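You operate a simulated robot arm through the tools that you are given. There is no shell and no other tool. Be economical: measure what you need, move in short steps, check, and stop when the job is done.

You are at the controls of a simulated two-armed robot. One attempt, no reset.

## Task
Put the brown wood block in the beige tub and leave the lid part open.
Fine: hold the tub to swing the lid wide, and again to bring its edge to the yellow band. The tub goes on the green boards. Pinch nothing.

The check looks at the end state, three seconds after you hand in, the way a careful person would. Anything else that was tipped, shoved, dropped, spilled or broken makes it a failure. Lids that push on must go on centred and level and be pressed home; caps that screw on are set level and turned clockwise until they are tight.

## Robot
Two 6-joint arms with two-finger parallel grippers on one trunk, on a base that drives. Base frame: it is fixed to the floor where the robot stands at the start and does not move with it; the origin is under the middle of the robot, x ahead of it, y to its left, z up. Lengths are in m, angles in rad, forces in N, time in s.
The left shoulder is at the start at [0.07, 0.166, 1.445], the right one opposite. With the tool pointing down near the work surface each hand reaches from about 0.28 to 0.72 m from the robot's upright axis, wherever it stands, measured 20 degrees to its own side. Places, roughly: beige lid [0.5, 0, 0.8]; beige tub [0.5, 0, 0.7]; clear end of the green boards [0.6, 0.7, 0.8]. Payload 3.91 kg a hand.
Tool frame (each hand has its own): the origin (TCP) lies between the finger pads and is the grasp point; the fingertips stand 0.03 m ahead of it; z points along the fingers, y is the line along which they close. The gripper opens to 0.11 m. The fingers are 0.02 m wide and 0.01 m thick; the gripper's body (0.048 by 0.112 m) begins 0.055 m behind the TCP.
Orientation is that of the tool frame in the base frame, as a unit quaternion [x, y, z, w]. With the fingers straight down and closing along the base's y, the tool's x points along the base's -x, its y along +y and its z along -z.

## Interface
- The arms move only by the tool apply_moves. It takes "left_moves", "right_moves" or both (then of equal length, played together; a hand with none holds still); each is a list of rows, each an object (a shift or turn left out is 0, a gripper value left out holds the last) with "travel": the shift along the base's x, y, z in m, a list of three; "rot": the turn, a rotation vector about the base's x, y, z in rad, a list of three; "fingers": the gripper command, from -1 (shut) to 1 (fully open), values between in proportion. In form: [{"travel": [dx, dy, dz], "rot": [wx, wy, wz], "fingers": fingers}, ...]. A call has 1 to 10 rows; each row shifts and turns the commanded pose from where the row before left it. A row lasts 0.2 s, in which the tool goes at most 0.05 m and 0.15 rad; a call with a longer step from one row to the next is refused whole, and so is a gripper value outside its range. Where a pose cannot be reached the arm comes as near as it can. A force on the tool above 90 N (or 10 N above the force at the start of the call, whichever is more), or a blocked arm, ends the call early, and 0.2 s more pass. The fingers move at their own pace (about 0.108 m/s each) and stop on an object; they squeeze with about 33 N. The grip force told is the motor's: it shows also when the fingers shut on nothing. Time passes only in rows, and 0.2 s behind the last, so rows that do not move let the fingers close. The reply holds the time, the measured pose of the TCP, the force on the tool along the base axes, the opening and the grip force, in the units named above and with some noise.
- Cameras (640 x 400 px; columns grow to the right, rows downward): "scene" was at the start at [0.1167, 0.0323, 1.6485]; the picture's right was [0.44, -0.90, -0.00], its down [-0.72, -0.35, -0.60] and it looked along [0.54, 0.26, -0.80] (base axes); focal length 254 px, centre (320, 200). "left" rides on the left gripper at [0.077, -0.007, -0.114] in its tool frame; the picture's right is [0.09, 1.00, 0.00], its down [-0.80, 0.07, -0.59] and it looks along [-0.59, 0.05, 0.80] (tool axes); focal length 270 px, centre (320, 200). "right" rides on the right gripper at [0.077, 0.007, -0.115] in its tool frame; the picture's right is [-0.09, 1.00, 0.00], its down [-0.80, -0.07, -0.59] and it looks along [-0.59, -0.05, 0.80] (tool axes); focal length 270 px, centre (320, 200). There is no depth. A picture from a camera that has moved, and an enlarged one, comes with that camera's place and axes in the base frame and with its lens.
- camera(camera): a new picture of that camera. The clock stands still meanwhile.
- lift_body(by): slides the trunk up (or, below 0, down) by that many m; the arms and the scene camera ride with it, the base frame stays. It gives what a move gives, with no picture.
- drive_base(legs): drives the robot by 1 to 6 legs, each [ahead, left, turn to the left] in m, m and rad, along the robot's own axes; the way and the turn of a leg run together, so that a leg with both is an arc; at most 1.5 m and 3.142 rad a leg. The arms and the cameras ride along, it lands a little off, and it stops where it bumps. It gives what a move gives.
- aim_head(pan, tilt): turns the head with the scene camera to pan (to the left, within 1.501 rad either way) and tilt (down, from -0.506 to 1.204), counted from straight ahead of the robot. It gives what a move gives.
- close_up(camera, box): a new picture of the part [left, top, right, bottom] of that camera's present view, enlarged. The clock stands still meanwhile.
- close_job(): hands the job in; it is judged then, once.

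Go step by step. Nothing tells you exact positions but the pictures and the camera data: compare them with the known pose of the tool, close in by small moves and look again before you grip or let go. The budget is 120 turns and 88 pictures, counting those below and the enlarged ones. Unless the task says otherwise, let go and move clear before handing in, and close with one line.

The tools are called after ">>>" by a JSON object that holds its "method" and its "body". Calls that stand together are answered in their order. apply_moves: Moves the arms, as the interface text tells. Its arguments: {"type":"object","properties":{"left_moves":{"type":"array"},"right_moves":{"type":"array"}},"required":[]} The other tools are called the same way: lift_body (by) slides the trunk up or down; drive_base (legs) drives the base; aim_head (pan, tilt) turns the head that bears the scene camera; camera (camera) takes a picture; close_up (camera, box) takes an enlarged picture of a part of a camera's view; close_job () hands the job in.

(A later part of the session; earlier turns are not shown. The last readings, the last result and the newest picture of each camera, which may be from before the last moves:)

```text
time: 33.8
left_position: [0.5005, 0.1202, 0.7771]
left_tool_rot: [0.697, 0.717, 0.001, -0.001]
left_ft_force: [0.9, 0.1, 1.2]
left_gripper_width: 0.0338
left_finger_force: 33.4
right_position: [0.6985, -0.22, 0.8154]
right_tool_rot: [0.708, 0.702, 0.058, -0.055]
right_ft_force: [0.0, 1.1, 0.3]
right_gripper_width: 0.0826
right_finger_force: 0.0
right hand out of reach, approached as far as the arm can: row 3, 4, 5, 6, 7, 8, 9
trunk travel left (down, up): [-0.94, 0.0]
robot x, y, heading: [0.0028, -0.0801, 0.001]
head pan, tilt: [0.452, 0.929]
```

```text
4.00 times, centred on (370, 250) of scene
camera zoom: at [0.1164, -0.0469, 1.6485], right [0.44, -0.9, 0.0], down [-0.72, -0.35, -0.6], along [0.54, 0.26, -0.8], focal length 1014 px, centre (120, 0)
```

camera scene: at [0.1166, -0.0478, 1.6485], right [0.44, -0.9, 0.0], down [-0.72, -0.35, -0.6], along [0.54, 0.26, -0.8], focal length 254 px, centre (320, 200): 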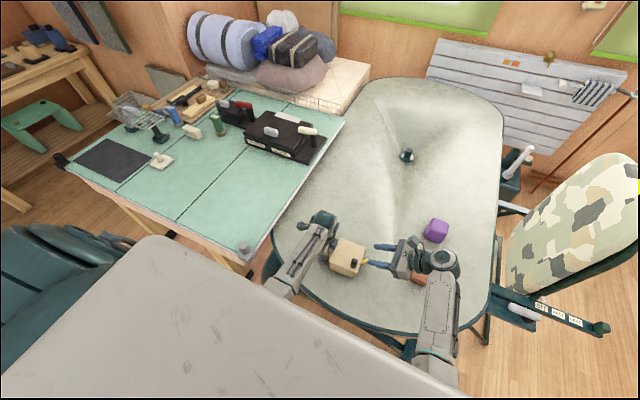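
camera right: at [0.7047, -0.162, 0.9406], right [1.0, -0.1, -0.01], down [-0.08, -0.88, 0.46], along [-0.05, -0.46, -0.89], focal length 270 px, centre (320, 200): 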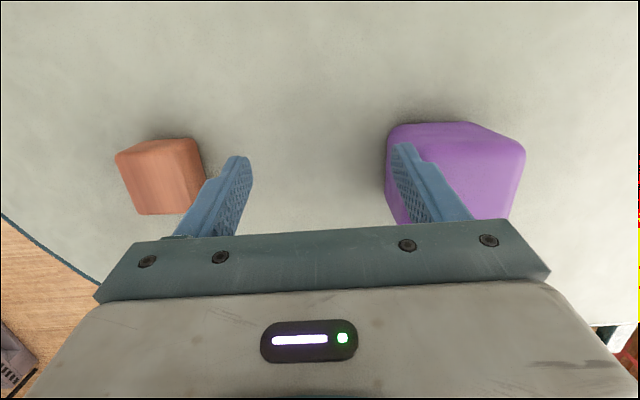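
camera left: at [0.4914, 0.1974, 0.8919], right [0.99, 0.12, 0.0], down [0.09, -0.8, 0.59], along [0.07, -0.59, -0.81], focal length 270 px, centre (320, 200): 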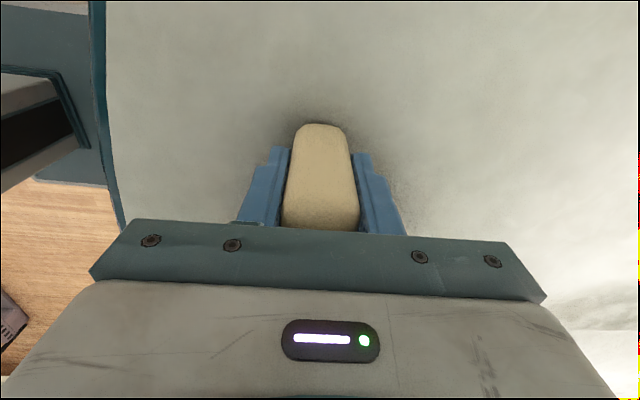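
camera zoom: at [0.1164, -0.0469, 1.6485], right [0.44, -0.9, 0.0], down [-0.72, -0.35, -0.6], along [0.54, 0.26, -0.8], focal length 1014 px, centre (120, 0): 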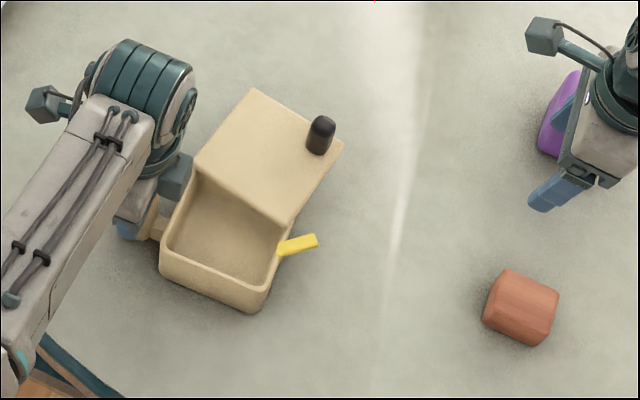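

The right hand lags close to the purple block. I let it settle and see.

>>> {"method": "apply_moves", "body": {"right_moves": [{}, {}]}}

```text
time: 34.4
left_position: [0.5008, 0.1198, 0.7776]
left_tool_rot: [0.697, 0.717, 0.001, -0.001]
left_ft_force: [-0.2, -0.1, 1.1]
left_gripper_width: 0.0338
left_finger_force: 32.9
right_position: [0.6969, -0.2193, 0.8151]
right_tool_rot: [0.707, 0.703, 0.059, -0.056]
right_ft_force: [-0.2, -0.8, 1.5]
right_gripper_width: 0.0822
right_finger_force: 0.0
trunk travel left (down, up): [-0.94, 0.0]
robot x, y, heading: [-0.0026, -0.0803, -0.001]
head pan, tilt: [0.452, 0.929]
```

>>> {"method": "apply_moves", "body": {"right_moves": [{"travel": [0, 0, 0.02]}, {"travel": [-0.02, 0, 0.03]}, {"travel": [-0.03, 0, 0]}, {}]}}

```text
time: 35.4
left_position: [0.5013, 0.1205, 0.7779]
left_tool_rot: [0.697, 0.717, 0.002, -0.001]
left_ft_force: [-0.2, -0.3, 1.1]
left_gripper_width: 0.0337
left_finger_force: 33.0
right_position: [0.7027, -0.2131, 0.8214]
right_tool_rot: [0.707, 0.703, 0.059, -0.056]
right_ft_force: [0.1, 0.6, 0.4]
right_gripper_width: 0.0824
right_finger_force: 0.1
right hand out of reach, approached as far as the arm can: row 1, 2, 3
trunk travel left (down, up): [-0.94, 0.0]
robot x, y, heading: [0.0001, -0.0781, 0.001]
head pan, tilt: [0.452, 0.929]
```

The arm is stuck at a limit with this roll. I roll the hand back toward the default yaw to free it.

>>> {"method": "apply_moves", "body": {"right_moves": [{"rot": [0.1, 0, 0]}, {"rot": [0, 0, 0.14]}, {"rot": [0, 0, 0.14]}, {"rot": [0, 0, 0.14]}, {"rot": [0, 0, 0.14]}]}}

>>> {"method": "camera", "body": {"camera": "scene"}}

```text
time: 36.6
left_position: [0.4992, 0.1208, 0.7766]
left_tool_rot: [0.697, 0.717, 0.001, -0.002]
left_ft_force: [-0.9, 0.1, 0.7]
left_gripper_width: 0.0338
left_finger_force: 32.6
right_position: [0.6843, -0.2172, 0.8361]
right_tool_rot: [0.483, 0.866, 0.067, -0.113]
right_ft_force: [0.5, 0.7, -0.1]
right_gripper_width: 0.0823
right_finger_force: 0.0
right hand out of reach, approached as far as the arm can: row 2, 3, 4, 5
trunk travel left (down, up): [-0.94, 0.0]
robot x, y, heading: [-0.002, -0.0814, -0.001]
head pan, tilt: [0.452, 0.929]
```

```text
52 pictures are left
camera scene: at [0.1165, -0.0478, 1.6485], right [0.44, -0.9, 0.0], down [-0.72, -0.35, -0.6], along [0.54, 0.26, -0.8], focal length 254 px, centre (320, 200)
```

scene: 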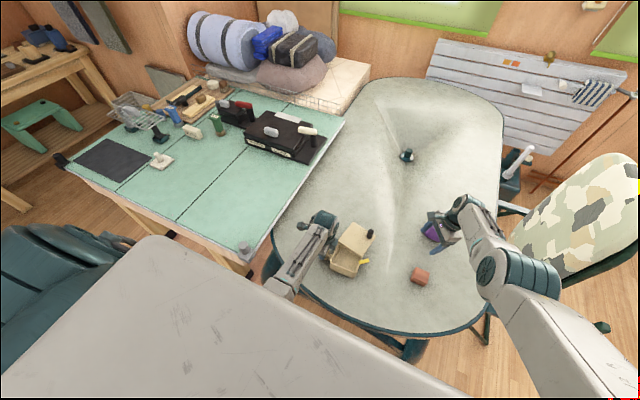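

It is freeing up. I continue the roll back and raise.

>>> {"method": "apply_moves", "body": {"right_moves": [{"rot": [0, 0, 0.14]}, {"rot": [0, 0, 0.14]}, {"rot": [0, 0, 0.14]}, {"rot": [0, 0, 0.14]}, {"rot": [0, 0, 0.14], "travel": [-0.01, 0, 0.01]}, {"rot": [0, 0, 0.1], "travel": [-0.02, 0, 0.02]}, {"travel": [-0.03, -0.01, 0.02]}, {"travel": [-0.03, -0.02, 0.01]}, {}]}}

>>> {"method": "camera", "body": {"camera": "right"}}

```text
time: 38.6
left_position: [0.5015, 0.1194, 0.7773]
left_tool_rot: [0.697, 0.717, 0.002, -0.001]
left_ft_force: [-0.5, -1.0, 2.3]
left_gripper_width: 0.0338
left_finger_force: 32.6
right_position: [0.5786, -0.2525, 0.9045]
right_tool_rot: [0.108, 0.985, 0.016, -0.13]
right_ft_force: [-0.6, 0.6, 0.3]
right_gripper_width: 0.0826
right_finger_force: 0.1
right hand out of reach, approached as far as the arm can: row 1, 2, 3, 4
trunk travel left (down, up): [-0.94, 0.0]
robot x, y, heading: [0.002, -0.0811, -0.001]
head pan, tilt: [0.452, 0.929]
```

```text
51 pictures are left
camera right: at [0.5368, -0.2371, 1.0344], right [0.3, 0.95, -0.02], down [0.89, -0.27, 0.36], along [0.34, -0.13, -0.93], focal length 270 px, centre (320, 200)
```

right: 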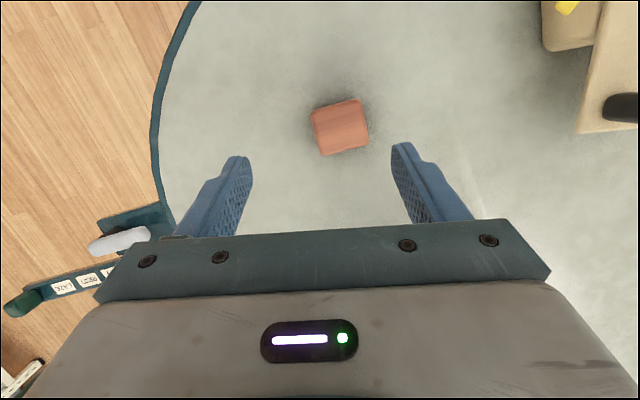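

The right hand is free and the brown block lies at about (0.567, -0.232), nearly aligned with the axes. I level the hand and centre it above the block.

>>> {"method": "apply_moves", "body": {"right_moves": [{"rot": [-0.03, -0.128, 0], "travel": [-0.005, 0.01, -0.01]}, {"rot": [-0.03, -0.127, 0], "travel": [-0.007, 0.01, -0.01]}, {"rot": [0, 0, 0.14]}, {}]}}

>>> {"method": "camera", "body": {"camera": "right"}}

```text
time: 39.6
left_position: [0.501, 0.1199, 0.778]
left_tool_rot: [0.697, 0.717, 0.0, -0.002]
left_ft_force: [0.2, -0.4, 0.4]
left_gripper_width: 0.0338
left_finger_force: 33.0
right_position: [0.5687, -0.2325, 0.8841]
right_tool_rot: [0.039, 0.999, 0.001, -0.001]
right_ft_force: [0.2, -0.6, 1.2]
right_gripper_width: 0.0824
right_finger_force: 0.0
trunk travel left (down, up): [-0.94, 0.0]
robot x, y, heading: [-0.0026, -0.0814, 0.002]
head pan, tilt: [0.452, 0.929]
```

```text
50 pictures are left
camera right: at [0.4911, -0.2197, 0.9981], right [0.17, 0.99, 0.0], down [0.79, -0.13, 0.59], along [0.59, -0.1, -0.8], focal length 270 px, centre (320, 200)
```

right: 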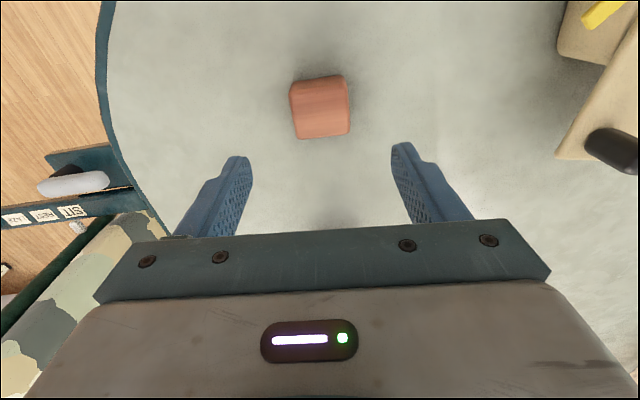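

The hand is level, aligned and over the block. I lower to z ≈ 0.757 and close.

>>> {"method": "apply_moves", "body": {"right_moves": [{"travel": [0, 0.001, -0.04]}, {"travel": [0, 0, -0.04]}, {"travel": [0, 0, -0.03]}, {"travel": [0, 0, -0.016]}, {}]}}

>>> {"method": "camera", "body": {"camera": "right"}}

```text
time: 40.8
left_position: [0.501, 0.1212, 0.7774]
left_tool_rot: [0.697, 0.717, 0.0, -0.001]
left_ft_force: [-0.4, -0.8, 0.5]
left_gripper_width: 0.0337
left_finger_force: 33.0
right_position: [0.5679, -0.2316, 0.7574]
right_tool_rot: [0.039, 0.999, 0.001, 0.0]
right_ft_force: [-0.3, -0.1, 0.1]
right_gripper_width: 0.0826
right_finger_force: 0.0
trunk travel left (down, up): [-0.94, 0.0]
robot x, y, heading: [0.003, -0.0766, 0.002]
head pan, tilt: [0.452, 0.929]
```

```text
49 pictures are left
camera right: at [0.4912, -0.2191, 0.8716], right [0.17, 0.99, 0.0], down [0.79, -0.14, 0.59], along [0.59, -0.1, -0.8], focal length 270 px, centre (320, 200)
```

right: 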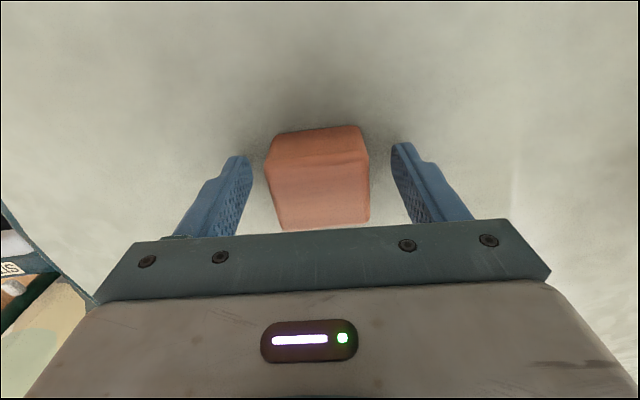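

The block sits between the fingers. I close, lift it, and look.

>>> {"method": "apply_moves", "body": {"right_moves": [{"fingers": -1}, {"fingers": -1}, {"fingers": -1}, {"travel": [0, 0, 0.04]}, {"travel": [0, 0, 0.04]}, {"travel": [0, 0, 0.04]}, {"travel": [0, -0.02, 0.03]}, {}]}}

>>> {"method": "camera", "body": {"camera": "right"}}

```text
time: 42.6
left_position: [0.5001, 0.1206, 0.7762]
left_tool_rot: [0.697, 0.717, 0.002, -0.001]
left_ft_force: [0.4, -1.5, 0.5]
left_gripper_width: 0.0337
left_finger_force: 33.0
right_position: [0.5675, -0.2504, 0.9082]
right_tool_rot: [0.04, 0.999, 0.001, 0.0]
right_ft_force: [-0.5, -0.6, 0.9]
right_gripper_width: 0.0516
right_finger_force: 32.7
trunk travel left (down, up): [-0.94, 0.0]
robot x, y, heading: [0.0017, -0.0804, 0.005]
head pan, tilt: [0.452, 0.929]
```

```text
48 pictures are left
camera right: at [0.4916, -0.2383, 1.0221], right [0.17, 0.99, 0.0], down [0.79, -0.13, 0.59], along [0.59, -0.1, -0.81], focal length 270 px, centre (320, 200)
```

right: 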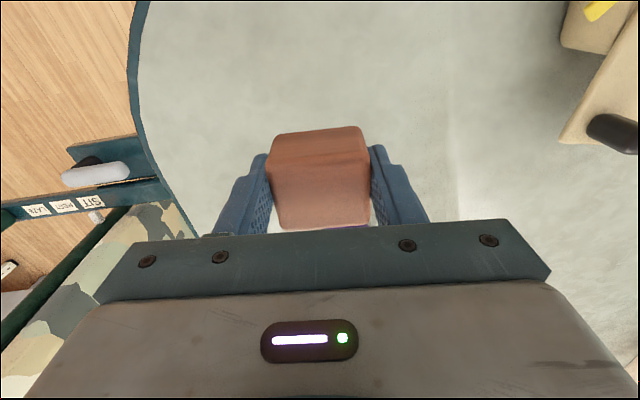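

The block is held. Now I release the post, raise the left hand clear, raise the block, then I'll shift and turn the base so the right hand can come straight down into the tub.

>>> {"method": "apply_moves", "body": {"left_moves": [{"fingers": 0.2}, {"fingers": 0.2}, {"travel": [0, 0, 0.03]}, {"travel": [0, 0, 0.04]}, {"travel": [0, 0.01, 0.04]}, {"travel": [0, 0.02, 0.04]}, {"travel": [0, 0.03, 0]}, {}], "right_moves": [{"travel": [0, 0, 0.02]}, {"travel": [0, -0.01, 0.02]}, {}, {}, {}, {}, {}, {}]}}

>>> {"method": "drive_base", "body": {"legs": [[0, 0.13, 0.35]]}}

>>> {"method": "camera", "body": {"camera": "right"}}

>>> {"method": "camera", "body": {"camera": "scene"}}

```text
time: 44.4
left_position: [0.5, 0.1795, 0.9267]
left_tool_rot: [0.698, 0.717, 0.001, -0.002]
left_ft_force: [-1.1, -0.3, 0.1]
left_gripper_width: 0.0661
left_finger_force: 0.1
right_position: [0.567, -0.2613, 0.9469]
right_tool_rot: [0.039, 0.999, 0.001, -0.002]
right_ft_force: [-0.5, -0.4, -0.2]
right_gripper_width: 0.0512
right_finger_force: 33.3
trunk travel left (down, up): [-0.94, 0.0]
robot x, y, heading: [-0.002, -0.0821, 0.001]
head pan, tilt: [0.452, 0.929]
```

```text
time: 45.9
left_position: [0.3586, 0.4637, 0.9285]
left_tool_rot: [0.56, 0.828, 0.002, -0.002]
left_ft_force: [0.2, -0.2, 0.5]
left_gripper_width: 0.0661
left_finger_force: 0.0
right_position: [0.5741, 0.0724, 0.9458]
right_tool_rot: [-0.136, 0.991, 0.001, -0.001]
right_ft_force: [-0.4, 0.2, -1.2]
right_gripper_width: 0.0514
right_finger_force: 32.9
trunk travel left (down, up): [-0.94, 0.0]
robot x, y, heading: [-0.0188, 0.0462, 0.356]
head pan, tilt: [0.452, 0.929]
```

```text
47 pictures are left
camera right: at [0.4977, 0.0575, 1.0613], right [-0.18, 0.98, 0.0], down [0.79, 0.15, 0.59], along [0.58, 0.11, -0.81], focal length 270 px, centre (320, 200)
```

right: 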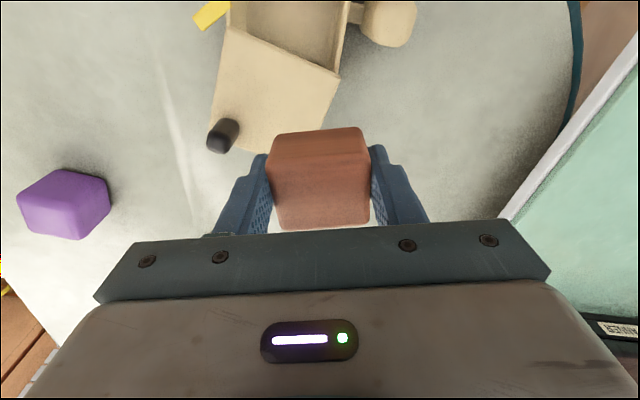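

```text
46 pictures are left
camera scene: at [0.0774, 0.1144, 1.6486], right [0.72, -0.69, 0.0], down [-0.56, -0.58, -0.6], along [0.41, 0.43, -0.8], focal length 254 px, centre (320, 200)
```

scene: 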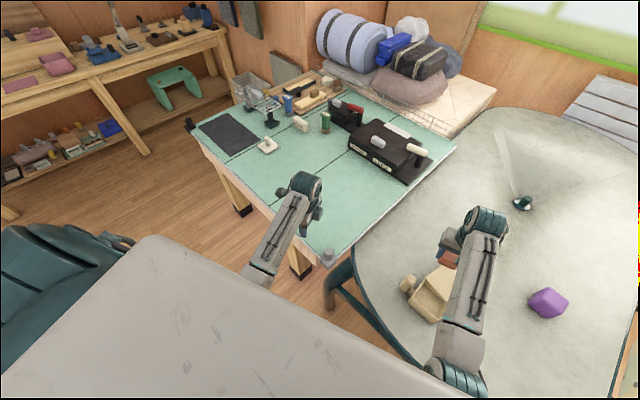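

The turn worked; the block hangs above the tub's far side. I move it over the opening at (0.499, 0.034) and square it up.

>>> {"method": "apply_moves", "body": {"right_moves": [{"travel": [-0.015, -0.01, -0.01], "rot": [0, 0, -0.08]}, {"travel": [-0.02, -0.01, -0.02], "rot": [0, 0, -0.08]}, {"travel": [-0.02, -0.01, -0.02], "rot": [0, 0, -0.08]}, {"travel": [-0.02, -0.008, -0.01]}, {}, {}]}}

>>> {"method": "camera", "body": {"camera": "right"}}

>>> {"method": "close_up", "body": {"camera": "scene", "box": [360, 230, 520, 330]}}

```text
time: 47.3
left_position: [0.3574, 0.4648, 0.927]
left_tool_rot: [0.56, 0.829, 0.001, -0.001]
left_ft_force: [0.6, 0.6, 0.5]
left_gripper_width: 0.0659
left_finger_force: 0.0
right_position: [0.4983, 0.0369, 0.8864]
right_tool_rot: [-0.016, 1.0, 0.0, -0.001]
right_ft_force: [0.7, -0.2, 0.2]
right_gripper_width: 0.0512
right_finger_force: 32.9
trunk travel left (down, up): [-0.94, 0.0]
robot x, y, heading: [-0.0259, 0.0466, 0.352]
head pan, tilt: [0.452, 0.929]
```

```text
45 pictures are left
camera right: at [0.421, 0.0406, 1.0017], right [0.05, 1.0, 0.0], down [0.8, -0.04, 0.59], along [0.59, -0.03, -0.8], focal length 270 px, centre (320, 200)
```

right: 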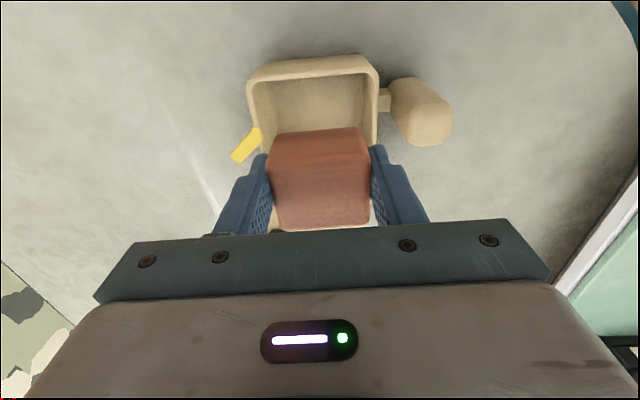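

```text
4.00 times, centred on (440, 280) of scene
camera zoom: at [0.076, 0.1191, 1.6485], right [0.72, -0.69, 0.0], down [-0.56, -0.58, -0.6], along [0.42, 0.43, -0.8], focal length 1014 px, centre (-160, -120)
```

zoom: 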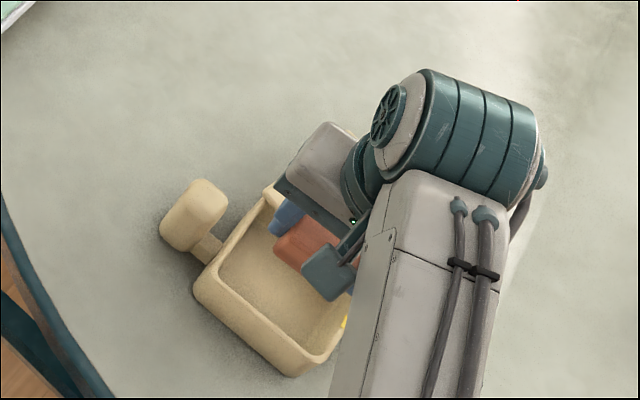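

The opening's inside spans about y -0.015..0.075, x 0.47..0.535. I centre at (0.502, 0.031) and lower the block in.

>>> {"method": "apply_moves", "body": {"right_moves": [{"travel": [0.004, -0.006, -0.01], "rot": [0, 0, 0.0]}, {"travel": [0, 0, -0.02]}, {"travel": [0, 0, -0.02]}, {}]}}

>>> {"method": "camera", "body": {"camera": "right"}}

```text
time: 48.3
left_position: [0.3575, 0.4647, 0.9278]
left_tool_rot: [0.56, 0.829, 0.001, -0.003]
left_ft_force: [0.5, 1.2, 1.1]
left_gripper_width: 0.0662
left_finger_force: 0.0
right_position: [0.5023, 0.03, 0.8379]
right_tool_rot: [-0.016, 1.0, 0.0, 0.0]
right_ft_force: [0.2, 0.0, -0.5]
right_gripper_width: 0.0511
right_finger_force: 33.0
trunk travel left (down, up): [-0.94, 0.0]
robot x, y, heading: [-0.021, 0.0492, 0.354]
head pan, tilt: [0.452, 0.929]
```

```text
43 pictures are left
camera right: at [0.4244, 0.0346, 0.9515], right [0.05, 1.0, 0.0], down [0.8, -0.04, 0.59], along [0.59, -0.03, -0.8], focal length 270 px, centre (320, 200)
```

right: 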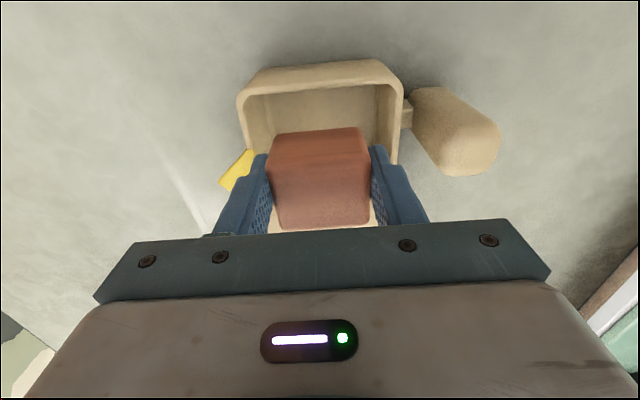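

Clearances look even on both sides. I lower to z ≈ 0.778.

>>> {"method": "apply_moves", "body": {"right_moves": [{"travel": [0, 0, -0.02]}, {"travel": [0, 0, -0.02]}, {"travel": [0, 0, -0.02]}, {}]}}

>>> {"method": "camera", "body": {"camera": "right"}}

>>> {"method": "close_up", "body": {"camera": "scene", "box": [360, 230, 520, 330]}}

```text
time: 49.3
left_position: [0.3568, 0.4652, 0.928]
left_tool_rot: [0.56, 0.828, 0.001, -0.001]
left_ft_force: [-0.2, 0.0, -1.1]
left_gripper_width: 0.0662
left_finger_force: 0.0
right_position: [0.5003, 0.0302, 0.7779]
right_tool_rot: [-0.018, 1.0, 0.001, -0.001]
right_ft_force: [0.2, 0.4, -1.0]
right_gripper_width: 0.0514
right_finger_force: 32.9
trunk travel left (down, up): [-0.94, 0.0]
robot x, y, heading: [-0.0217, 0.0509, 0.356]
head pan, tilt: [0.452, 0.929]
```

```text
42 pictures are left
camera right: at [0.4242, 0.0344, 0.8918], right [0.05, 1.0, 0.0], down [0.8, -0.04, 0.59], along [0.59, -0.03, -0.8], focal length 270 px, centre (320, 200)
```

right: 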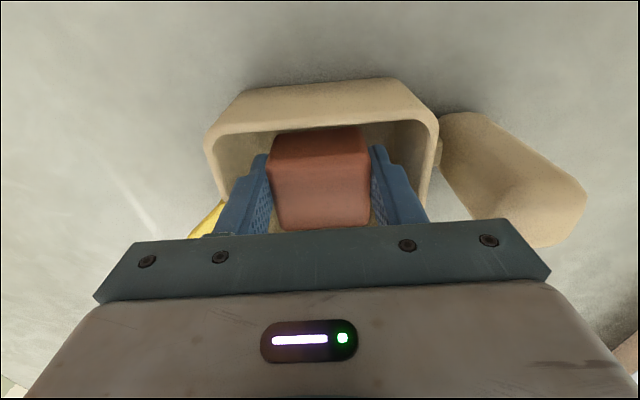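

```text
4.00 times, centred on (440, 280) of scene
camera zoom: at [0.0756, 0.1184, 1.6485], right [0.72, -0.69, 0.0], down [-0.56, -0.58, -0.6], along [0.42, 0.43, -0.8], focal length 1014 px, centre (-160, -120)
```

zoom: 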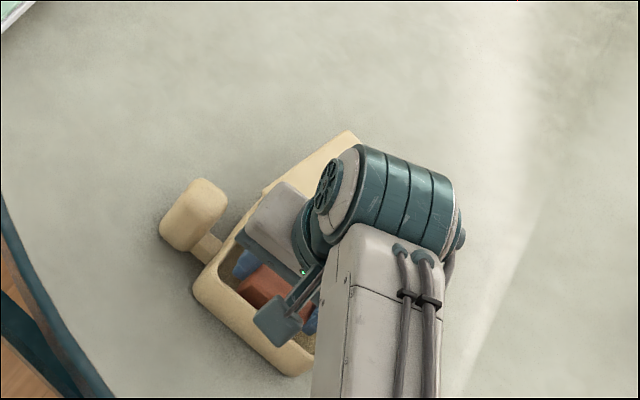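

The block is inside the tub. I lower a little more, open just enough, and rise straight out.

>>> {"method": "apply_moves", "body": {"right_moves": [{"travel": [0, 0, -0.006]}, {"travel": [0, 0, -0.004]}, {"fingers": 0.1}, {"fingers": 0.1}]}}

>>> {"method": "apply_moves", "body": {"right_moves": [{"travel": [0, 0, 0.01]}, {"travel": [0, 0, 0.03]}, {"travel": [0, 0, 0.03]}, {"travel": [0, 0, 0.03]}, {"travel": [0, 0, 0.02]}, {}]}}

>>> {"method": "camera", "body": {"camera": "right"}}

```text
time: 50.3
left_position: [0.3575, 0.4657, 0.9278]
left_tool_rot: [0.56, 0.829, 0.001, -0.001]
left_ft_force: [0.3, 0.2, 0.2]
left_gripper_width: 0.0662
left_finger_force: 0.1
right_position: [0.5012, 0.0307, 0.7672]
right_tool_rot: [-0.018, 1.0, 0.001, -0.001]
right_ft_force: [0.3, -0.6, -0.3]
right_gripper_width: 0.0605
right_finger_force: 0.0
trunk travel left (down, up): [-0.94, 0.0]
robot x, y, heading: [-0.022, 0.0474, 0.35]
head pan, tilt: [0.452, 0.929]
```

```text
time: 51.7
left_position: [0.3566, 0.466, 0.927]
left_tool_rot: [0.56, 0.828, 0.0, -0.001]
left_ft_force: [0.3, -0.3, -0.2]
left_gripper_width: 0.0663
left_finger_force: 0.0
right_position: [0.5024, 0.0301, 0.8872]
right_tool_rot: [-0.017, 1.0, 0.001, -0.001]
right_ft_force: [-0.5, 0.3, 0.1]
right_gripper_width: 0.0603
right_finger_force: 0.2
trunk travel left (down, up): [-0.94, 0.0]
robot x, y, heading: [-0.0202, 0.0497, 0.356]
head pan, tilt: [0.452, 0.929]
```

```text
40 pictures are left
camera right: at [0.4241, 0.0342, 1.0017], right [0.05, 1.0, 0.0], down [0.8, -0.04, 0.59], along [0.59, -0.03, -0.81], focal length 270 px, centre (320, 200)
```

right: 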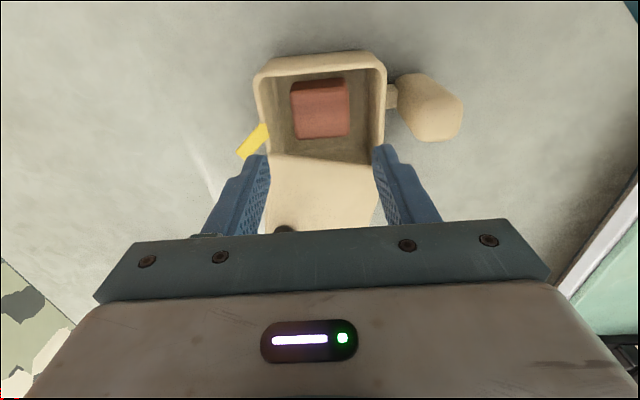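

The block lies inside the tub. Next is measuring the boards' height; I look with the left camera and scene at the bench.

>>> {"method": "camera", "body": {"camera": "left"}}

>>> {"method": "camera", "body": {"camera": "scene"}}

```text
39 pictures are left
camera left: at [0.3224, 0.5339, 1.0416], right [0.89, 0.45, 0.0], down [0.36, -0.72, 0.59], along [0.27, -0.53, -0.81], focal length 270 px, centre (320, 200)
```

left: 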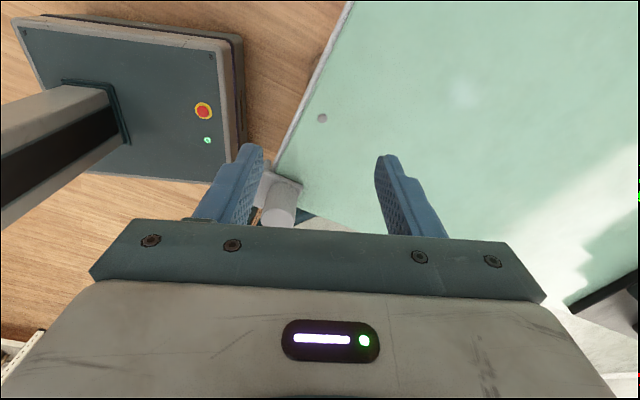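

```text
38 pictures are left
camera scene: at [0.0758, 0.1183, 1.6485], right [0.72, -0.69, 0.0], down [-0.56, -0.58, -0.6], along [0.42, 0.43, -0.8], focal length 254 px, centre (320, 200)
```

scene: 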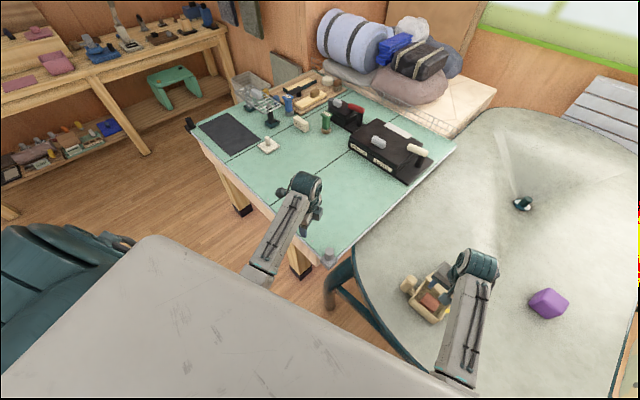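

The boards' top is at z ≈ 0.80. I first set the lid here, so I raise the right hand and drive back to the earlier stance.

>>> {"method": "apply_moves", "body": {"right_moves": [{"travel": [0, 0, 0.03]}, {}]}}

>>> {"method": "drive_base", "body": {"legs": [[0, -0.13, -0.354]]}}

>>> {"method": "camera", "body": {"camera": "left"}}

```text
time: 52.3
left_position: [0.357, 0.4658, 0.928]
left_tool_rot: [0.559, 0.829, 0.0, -0.001]
left_ft_force: [0.5, 0.9, 0.0]
left_gripper_width: 0.0658
left_finger_force: 0.2
right_position: [0.5015, 0.0292, 0.9164]
right_tool_rot: [-0.016, 1.0, 0.0, 0.0]
right_ft_force: [0.5, -0.4, 0.4]
right_gripper_width: 0.0606
right_finger_force: 0.0
trunk travel left (down, up): [-0.94, 0.0]
robot x, y, heading: [-0.0204, 0.0456, 0.356]
head pan, tilt: [0.452, 0.929]
```

```text
time: 53.8
left_position: [0.5007, 0.184, 0.9271]
left_tool_rot: [0.697, 0.717, 0.001, 0.0]
left_ft_force: [0.5, 1.3, -0.1]
left_gripper_width: 0.0658
left_finger_force: 0.2
right_position: [0.485, -0.2748, 0.9169]
right_tool_rot: [0.159, 0.987, -0.001, 0.001]
right_ft_force: [0.2, 0.1, 0.0]
right_gripper_width: 0.0607
right_finger_force: 0.1
trunk travel left (down, up): [-0.94, 0.0]
robot x, y, heading: [-0.0006, -0.0794, 0.0]
head pan, tilt: [0.452, 0.929]
```

```text
37 pictures are left
camera left: at [0.4918, 0.2609, 1.0407], right [0.99, 0.12, 0.0], down [0.09, -0.8, 0.59], along [0.07, -0.59, -0.81], focal length 270 px, centre (320, 200)
```

left: 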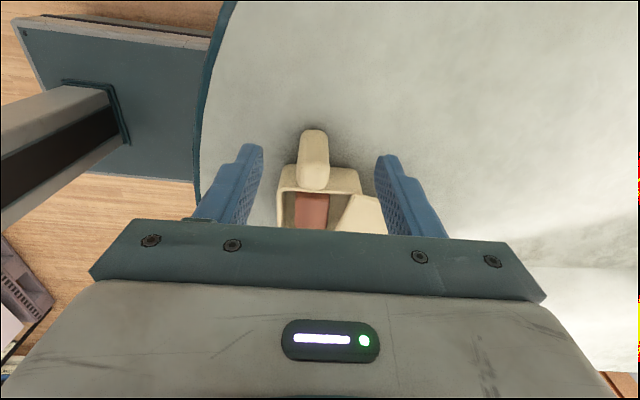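

Back in the earlier stance with the post at the same place. I lower the left hand to the post while the right hand tilts inward again.

>>> {"method": "apply_moves", "body": {"left_moves": [{"travel": [0, -0.03, 0]}, {"travel": [0, -0.033, 0]}, {"travel": [0, 0, -0.03]}, {"travel": [0, 0, -0.04]}, {"travel": [0, 0, -0.04]}, {"travel": [0, 0, -0.03]}, {"travel": [0, 0, -0.01]}, {}], "right_moves": [{"rot": [0.126, 0, 0]}, {"rot": [0.126, 0, 0], "travel": [0, 0.01, 0]}, {"rot": [0.126, 0, 0], "travel": [0, 0.02, -0.01]}, {"rot": [0.126, 0, 0], "travel": [0, 0.02, -0.01]}, {"rot": [0.126, 0, 0], "travel": [0, 0.02, 0]}, {"rot": [0, 0.082, -0.1125], "travel": [0, 0.02, 0]}, {"rot": [0, 0.082, -0.1125]}, {"rot": [0, 0.082, -0.1125]}]}}

>>> {"method": "camera", "body": {"camera": "left"}}

```text
time: 55.5
left_position: [0.5002, 0.1173, 0.7777]
left_tool_rot: [0.697, 0.717, 0.002, -0.002]
left_ft_force: [0.4, -0.4, -0.1]
left_gripper_width: 0.0662
left_finger_force: 0.1
right_position: [0.4842, -0.1869, 0.8977]
right_tool_rot: [0.344, 0.886, 0.291, -0.112]
right_ft_force: [-0.4, -0.1, -0.2]
right_gripper_width: 0.0603
right_finger_force: 0.1
trunk travel left (down, up): [-0.94, 0.0]
robot x, y, heading: [-0.0019, -0.0789, 0.002]
head pan, tilt: [0.452, 0.929]
```

```text
36 pictures are left
camera left: at [0.492, 0.195, 0.8914], right [0.99, 0.11, 0.0], down [0.09, -0.8, 0.59], along [0.07, -0.59, -0.81], focal length 270 px, centre (320, 200)
```

left: 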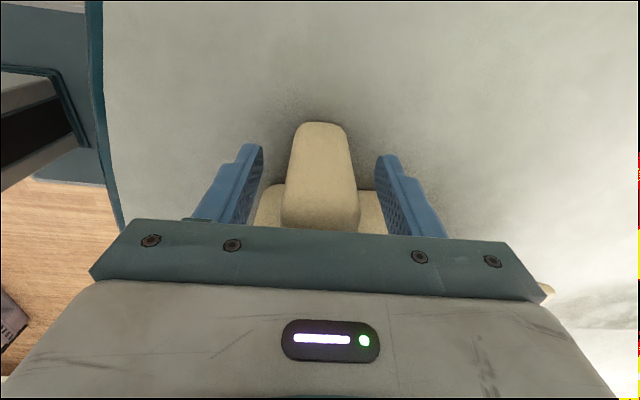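

I close the left hand on the post and finish rolling the right hand.

>>> {"method": "apply_moves", "body": {"left_moves": [{"travel": [0, 0.003, 0]}, {"fingers": -1}, {"fingers": -1}, {"fingers": -1}, {}, {}, {}, {}], "right_moves": [{"rot": [0, 0.082, -0.1125]}, {"rot": [0, 0.082, -0.1125]}, {"rot": [0, 0.082, -0.1125]}, {"rot": [0, 0.082, -0.1125]}, {"rot": [0, 0.082, -0.1125]}, {"rot": [0, 0.082, -0.1125]}, {"rot": [0.14, 0, 0], "travel": [0, 0.02, 0]}, {"rot": [0.14, 0, 0], "travel": [0, 0.02, 0]}]}}

>>> {"method": "apply_moves", "body": {"right_moves": [{"rot": [0.14, 0, 0], "travel": [0.03, 0.01, 0]}, {"rot": [0.1, 0, 0], "travel": [0.03, 0.01, 0]}, {"travel": [0.03, 0.01, 0]}, {"travel": [0.03, 0.01, 0], "fingers": -0.05}, {}]}}

>>> {"method": "camera", "body": {"camera": "right"}}

```text
time: 57.4
left_position: [0.4998, 0.1216, 0.7773]
left_tool_rot: [0.698, 0.716, 0.001, -0.001]
left_ft_force: [0.5, 0.2, 0.0]
left_gripper_width: 0.0337
left_finger_force: 33.0
right_position: [0.4855, -0.1455, 0.8973]
right_tool_rot: [0.637, 0.633, 0.313, -0.311]
right_ft_force: [-0.5, 0.4, -0.3]
right_gripper_width: 0.0606
right_finger_force: 0.0
trunk travel left (down, up): [-0.94, 0.0]
robot x, y, heading: [-0.0002, -0.076, -0.004]
head pan, tilt: [0.452, 0.929]
```

```text
time: 58.5
left_position: [0.4988, 0.1215, 0.7788]
left_tool_rot: [0.697, 0.717, 0.001, -0.002]
left_ft_force: [1.3, -0.1, 0.2]
left_gripper_width: 0.0339
left_finger_force: 32.7
right_position: [0.6037, -0.1065, 0.8975]
right_tool_rot: [0.595, 0.592, 0.385, -0.384]
right_ft_force: [0.2, -0.2, 1.3]
right_gripper_width: 0.0522
right_finger_force: 0.3
trunk travel left (down, up): [-0.94, 0.0]
robot x, y, heading: [0.0034, -0.0753, -0.003]
head pan, tilt: [0.452, 0.929]
```

```text
35 pictures are left
camera right: at [0.6098, -0.1801, 1.0143], right [1.0, -0.04, -0.08], down [-0.07, -0.87, -0.49], along [-0.05, 0.49, -0.87], focal length 270 px, centre (320, 200)
```

right: 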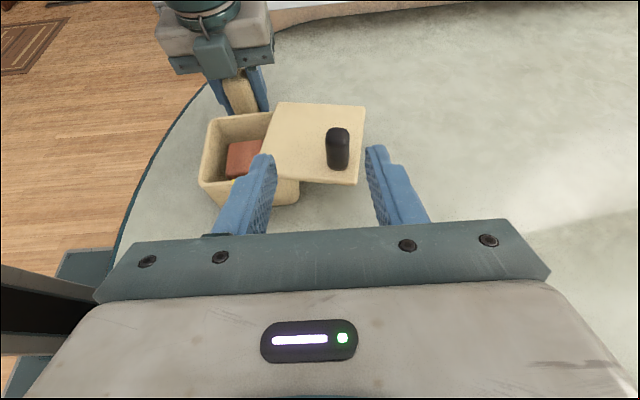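

The left hand holds the post and the knob stands at about (0.618, -0.015). I lower behind it, slide in and check the cage.

>>> {"method": "apply_moves", "body": {"right_moves": [{"travel": [0.014, 0.01, -0.025]}, {"travel": [0, 0.01, -0.025]}, {"travel": [0, 0.01, -0.02]}, {"travel": [0, 0.02, 0]}, {"travel": [0, 0.02, 0]}, {"travel": [0, 0.008, 0]}, {}]}}

>>> {"method": "camera", "body": {"camera": "right"}}

```text
time: 60.1
left_position: [0.5, 0.1222, 0.7775]
left_tool_rot: [0.697, 0.717, 0.001, -0.001]
left_ft_force: [-0.8, 0.0, 0.3]
left_gripper_width: 0.0339
left_finger_force: 33.3
right_position: [0.6135, -0.0314, 0.8317]
right_tool_rot: [0.594, 0.592, 0.385, -0.385]
right_ft_force: [0.9, -0.4, 0.2]
right_gripper_width: 0.0523
right_finger_force: 0.1
right hand out of reach, approached as far as the arm can: row 4, 6
trunk travel left (down, up): [-0.94, 0.0]
robot x, y, heading: [-0.0042, -0.0768, 0.002]
head pan, tilt: [0.452, 0.929]
```

```text
34 pictures are left
camera right: at [0.6191, -0.1047, 0.9486], right [1.0, -0.04, -0.08], down [-0.07, -0.87, -0.49], along [-0.05, 0.49, -0.87], focal length 270 px, centre (320, 200)
```

right: 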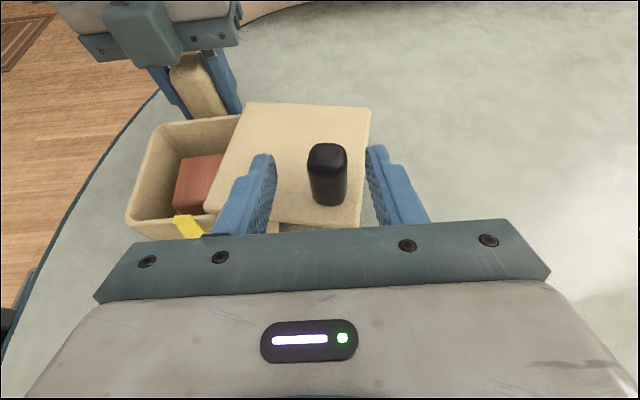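

The knob is between the fingers. I narrow the cage and pull the lid back most of the way toward the yellow bar.

>>> {"method": "apply_moves", "body": {"right_moves": [{"fingers": -0.38}, {"travel": [-0.004, -0.002, -0.002]}, {"travel": [-0.01, -0.004, 0]}, {"travel": [-0.01, -0.004, 0]}, {"travel": [-0.01, -0.003, 0]}, {"travel": [-0.01, -0.003, 0]}, {}]}}

>>> {"method": "camera", "body": {"camera": "right"}}

>>> {"method": "close_up", "body": {"camera": "scene", "box": [310, 210, 430, 285]}}

```text
time: 61.8
left_position: [0.5009, 0.1224, 0.7763]
left_tool_rot: [0.697, 0.717, 0.001, -0.002]
left_ft_force: [-0.3, 0.4, 0.0]
left_gripper_width: 0.0339
left_finger_force: 32.7
right_position: [0.5675, -0.0484, 0.8288]
right_tool_rot: [0.594, 0.593, 0.383, -0.385]
right_ft_force: [0.2, 1.2, 0.1]
right_gripper_width: 0.0341
right_finger_force: 0.0
trunk travel left (down, up): [-0.94, 0.0]
robot x, y, heading: [0.0027, -0.0763, -0.005]
head pan, tilt: [0.452, 0.929]
```

```text
33 pictures are left
camera right: at [0.5751, -0.1213, 0.9459], right [1.0, -0.04, -0.08], down [-0.07, -0.87, -0.49], along [-0.05, 0.49, -0.87], focal length 270 px, centre (320, 200)
```

right: 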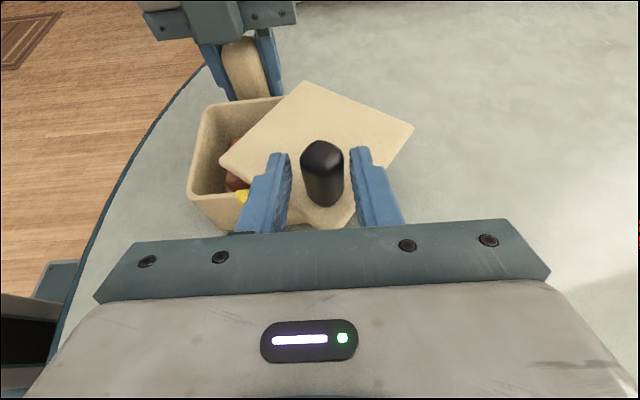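

```text
5.33 times, centred on (370, 248) of scene
camera zoom: at [0.1167, -0.046, 1.6485], right [0.44, -0.9, 0.0], down [-0.72, -0.35, -0.6], along [0.54, 0.26, -0.8], focal length 1352 px, centre (53, -53)
```

zoom: 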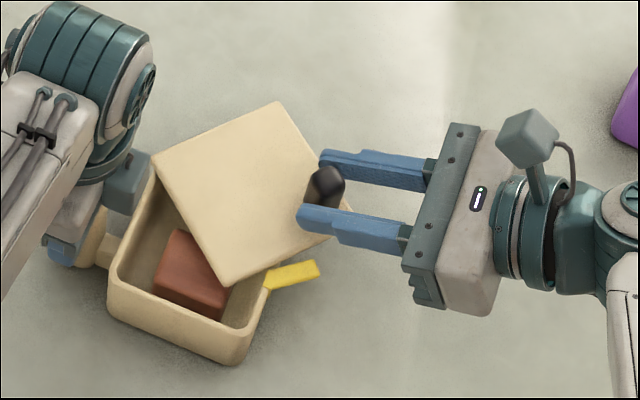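

The lid edge is still slightly beyond the bar, by about 6°. I pull it a further 10 mm and look again.

>>> {"method": "apply_moves", "body": {"right_moves": [{"travel": [-0.005, -0.0005, 0]}, {"travel": [-0.005, 0, 0]}, {}]}}

>>> {"method": "close_up", "body": {"camera": "scene", "box": [340, 240, 404, 280]}}

>>> {"method": "close_up", "body": {"camera": "right", "box": [180, 80, 420, 230]}}

```text
time: 62.5
left_position: [0.4996, 0.122, 0.7768]
left_tool_rot: [0.697, 0.717, 0.001, -0.002]
left_ft_force: [-0.9, -0.4, 0.0]
left_gripper_width: 0.0336
left_finger_force: 32.8
right_position: [0.5588, -0.0482, 0.8277]
right_tool_rot: [0.595, 0.592, 0.384, -0.385]
right_ft_force: [0.4, -1.1, 1.0]
right_gripper_width: 0.0341
right_finger_force: 0.1
trunk travel left (down, up): [-0.94, 0.0]
robot x, y, heading: [0.0014, -0.0775, 0.0]
head pan, tilt: [0.452, 0.929]
```

```text
10.00 times, centred on (372, 260) of scene
camera zoom: at [0.1166, -0.046, 1.6485], right [0.44, -0.9, 0.0], down [-0.72, -0.35, -0.6], along [0.54, 0.26, -0.8], focal length 2535 px, centre (-200, -400)
```

zoom: 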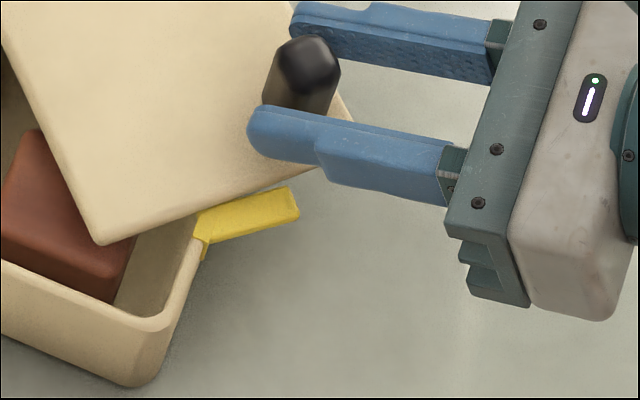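

```text
2.67 times, centred on (300, 155) of right
camera zoom: at [0.5652, -0.1218, 0.946], right [1.0, -0.04, -0.08], down [-0.07, -0.87, -0.49], along [-0.05, 0.49, -0.87], focal length 721 px, centre (373, 320)
```

zoom: 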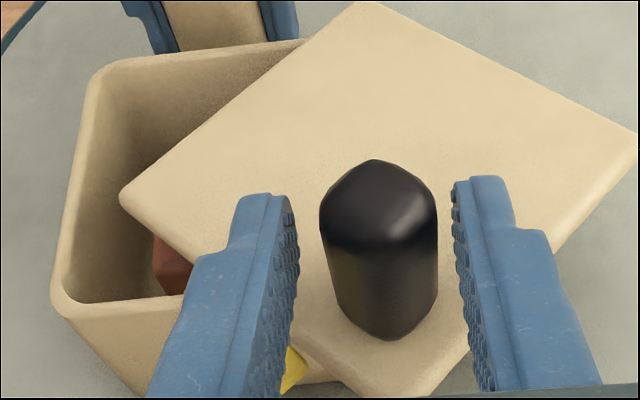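

The lid edge is parallel to the bar and sits at its far side. I nudge another 5 mm so the edge lies over the middle of the band.

>>> {"method": "apply_moves", "body": {"right_moves": [{"travel": [-0.005, 0, 0]}, {}]}}

>>> {"method": "close_up", "body": {"camera": "scene", "box": [340, 240, 404, 280]}}

```text
time: 63.1
left_position: [0.5014, 0.1211, 0.7768]
left_tool_rot: [0.697, 0.717, 0.002, -0.001]
left_ft_force: [-2.1, -0.1, 0.0]
left_gripper_width: 0.0339
left_finger_force: 33.3
right_position: [0.5535, -0.0468, 0.83]
right_tool_rot: [0.595, 0.592, 0.385, -0.385]
right_ft_force: [0.9, 0.2, 0.3]
right_gripper_width: 0.0345
right_finger_force: 0.1
trunk travel left (down, up): [-0.94, 0.0]
robot x, y, heading: [0.001, -0.0793, -0.005]
head pan, tilt: [0.452, 0.929]
```

```text
10.00 times, centred on (372, 260) of scene
camera zoom: at [0.1165, -0.046, 1.6485], right [0.44, -0.9, 0.0], down [-0.72, -0.35, -0.6], along [0.54, 0.26, -0.8], focal length 2535 px, centre (-200, -400)
```

zoom: 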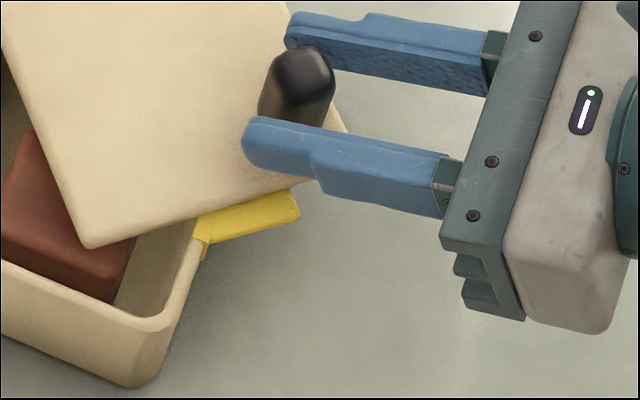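

The edge now overlaps the band; a further 3 mm centres it. Then I open and draw the right hand back, keeping the left hold.

>>> {"method": "apply_moves", "body": {"right_moves": [{"travel": [-0.0035, 0, 0]}, {}, {"travel": [0.004, 0, 0], "fingers": -0.05}, {"travel": [0, -0.01, 0]}, {"travel": [0, -0.03, 0]}, {"travel": [0, -0.03, 0.02]}, {"travel": [-0.02, -0.03, 0.03]}, {"travel": [-0.02, -0.01, 0.02]}, {}]}}

>>> {"method": "close_up", "body": {"camera": "right", "box": [160, 30, 480, 230]}}

>>> {"method": "close_up", "body": {"camera": "scene", "box": [340, 240, 404, 280]}}

```text
time: 65.2
left_position: [0.5013, 0.1226, 0.7766]
left_tool_rot: [0.697, 0.717, 0.002, -0.001]
left_ft_force: [-0.9, 0.2, -0.7]
left_gripper_width: 0.0338
left_finger_force: 33.5
right_position: [0.5144, -0.1571, 0.8997]
right_tool_rot: [0.595, 0.592, 0.384, -0.385]
right_ft_force: [0.2, 0.7, 1.2]
right_gripper_width: 0.0525
right_finger_force: 0.1
trunk travel left (down, up): [-0.94, 0.0]
robot x, y, heading: [-0.001, -0.0786, -0.0]
head pan, tilt: [0.452, 0.929]
```

```text
2.00 times, centred on (320, 130) of right
camera zoom: at [0.5213, -0.2312, 1.0163], right [1.0, -0.04, -0.08], down [-0.07, -0.87, -0.49], along [-0.05, 0.49, -0.87], focal length 541 px, centre (320, 340)
```

zoom: 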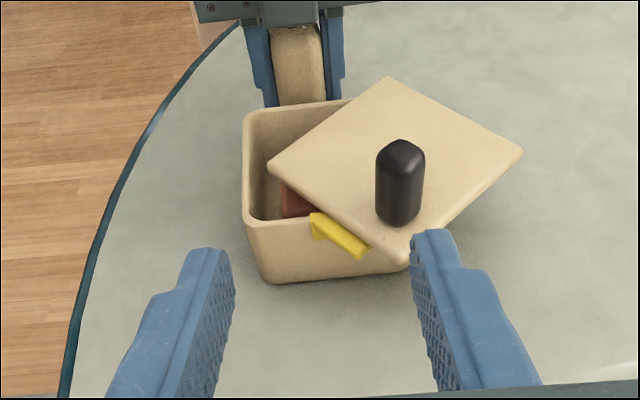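

```text
10.00 times, centred on (372, 260) of scene
camera zoom: at [0.1172, -0.0457, 1.6485], right [0.44, -0.9, 0.0], down [-0.72, -0.35, -0.6], along [0.54, 0.26, -0.8], focal length 2535 px, centre (-200, -400)
```

zoom: 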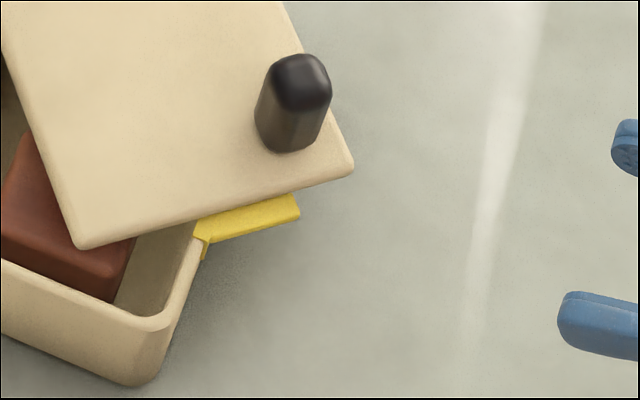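

The lid edge lies over the band. Now I back the right hand off further and lift the tub a little by its post to see that it hangs level.

>>> {"method": "apply_moves", "body": {"left_moves": [{}, {}, {"travel": [0, 0, 0.01]}, {"travel": [0, 0, 0.01]}, {}], "right_moves": [{"travel": [0, -0.04, 0]}, {"travel": [0, -0.04, 0]}, {}, {}, {}]}}

>>> {"method": "camera", "body": {"camera": "right"}}

>>> {"method": "close_up", "body": {"camera": "scene", "box": [310, 210, 430, 285]}}

```text
time: 66.3
left_position: [0.4994, 0.1209, 0.7974]
left_tool_rot: [0.697, 0.717, 0.001, -0.002]
left_ft_force: [0.1, 0.6, -2.0]
left_gripper_width: 0.0339
left_finger_force: 33.0
right_position: [0.5157, -0.2388, 0.9005]
right_tool_rot: [0.594, 0.592, 0.385, -0.386]
right_ft_force: [0.4, 0.4, 1.1]
right_gripper_width: 0.0523
right_finger_force: 0.0
trunk travel left (down, up): [-0.94, 0.0]
robot x, y, heading: [0.0008, -0.0784, -0.002]
head pan, tilt: [0.452, 0.929]
```

```text
26 pictures are left
camera right: at [0.5225, -0.3127, 1.0169], right [1.0, -0.04, -0.08], down [-0.07, -0.87, -0.49], along [-0.05, 0.49, -0.87], focal length 270 px, centre (320, 200)
```

right: 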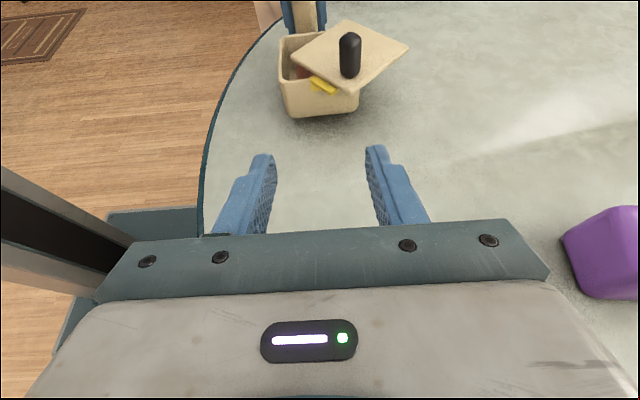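

```text
5.33 times, centred on (370, 248) of scene
camera zoom: at [0.1171, -0.047, 1.6485], right [0.43, -0.9, 0.0], down [-0.72, -0.35, -0.6], along [0.54, 0.26, -0.8], focal length 1352 px, centre (53, -53)
```

zoom: 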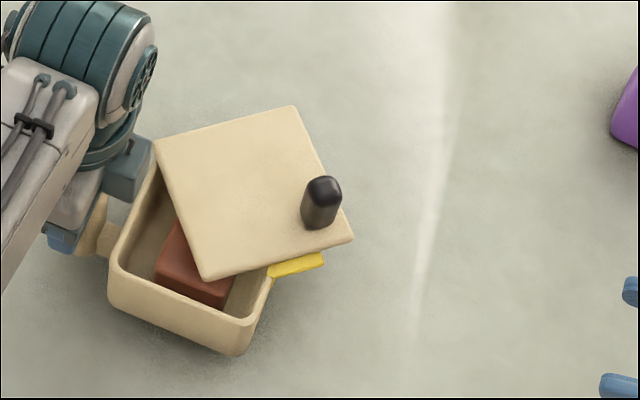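

The tub lifts lightly and seems level. I raise it to clear the boards and check for sag.

>>> {"method": "apply_moves", "body": {"left_moves": [{"travel": [0, 0, 0.02]}, {"travel": [0, 0, 0.025]}, {"travel": [0, 0, 0.025]}, {"travel": [0, 0, 0.025]}, {"travel": [0, 0, 0.02]}, {}]}}

>>> {"method": "camera", "body": {"camera": "right"}}

```text
time: 67.8
left_position: [0.4999, 0.1214, 0.9136]
left_tool_rot: [0.697, 0.717, 0.001, -0.001]
left_ft_force: [-0.8, 0.4, -2.8]
left_gripper_width: 0.0335
left_finger_force: 33.2
right_position: [0.5152, -0.237, 0.9]
right_tool_rot: [0.595, 0.592, 0.384, -0.384]
right_ft_force: [-0.5, 0.0, 0.1]
right_gripper_width: 0.0524
right_finger_force: 0.0
trunk travel left (down, up): [-0.94, 0.0]
robot x, y, heading: [0.0025, -0.0753, 0.001]
head pan, tilt: [0.452, 0.929]
```

```text
24 pictures are left
camera right: at [0.5224, -0.3118, 1.0171], right [1.0, -0.04, -0.08], down [-0.07, -0.87, -0.49], along [-0.05, 0.49, -0.87], focal length 270 px, centre (320, 200)
```

right: 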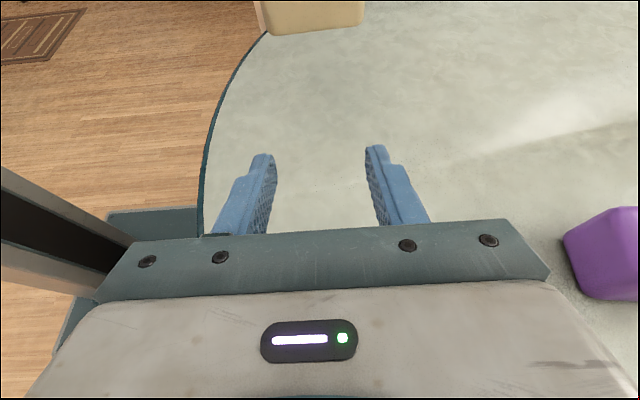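

The tub hangs from the post at a safe height. I drive left in steps, looking after the first.

>>> {"method": "drive_base", "body": {"legs": [[0, 0.3, 0]]}}

>>> {"method": "camera", "body": {"camera": "scene"}}

```text
time: 69.8
left_position: [0.5004, 0.4235, 0.9137]
left_tool_rot: [0.696, 0.718, 0.002, -0.002]
left_ft_force: [0.3, 0.0, -1.9]
left_gripper_width: 0.0338
left_finger_force: 33.2
right_position: [0.5162, 0.0628, 0.8997]
right_tool_rot: [0.594, 0.592, 0.384, -0.386]
right_ft_force: [1.2, 0.5, -0.8]
right_gripper_width: 0.0523
right_finger_force: 0.2
trunk travel left (down, up): [-0.94, 0.0]
robot x, y, heading: [0.0013, 0.2278, 0.004]
head pan, tilt: [0.452, 0.929]
```

```text
23 pictures are left
camera scene: at [0.117, 0.2532, 1.6486], right [0.44, -0.9, 0.0], down [-0.72, -0.35, -0.6], along [0.54, 0.26, -0.8], focal length 254 px, centre (320, 200)
```

scene: 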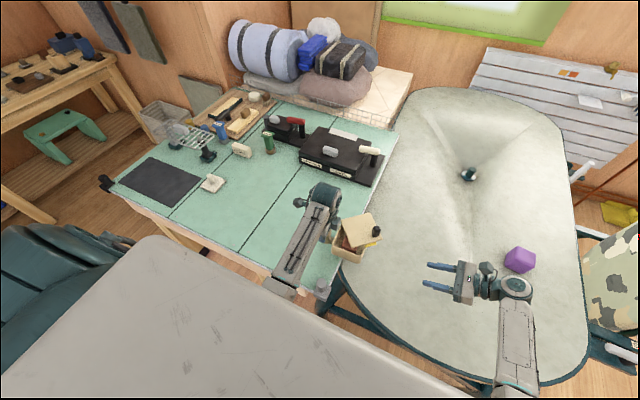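

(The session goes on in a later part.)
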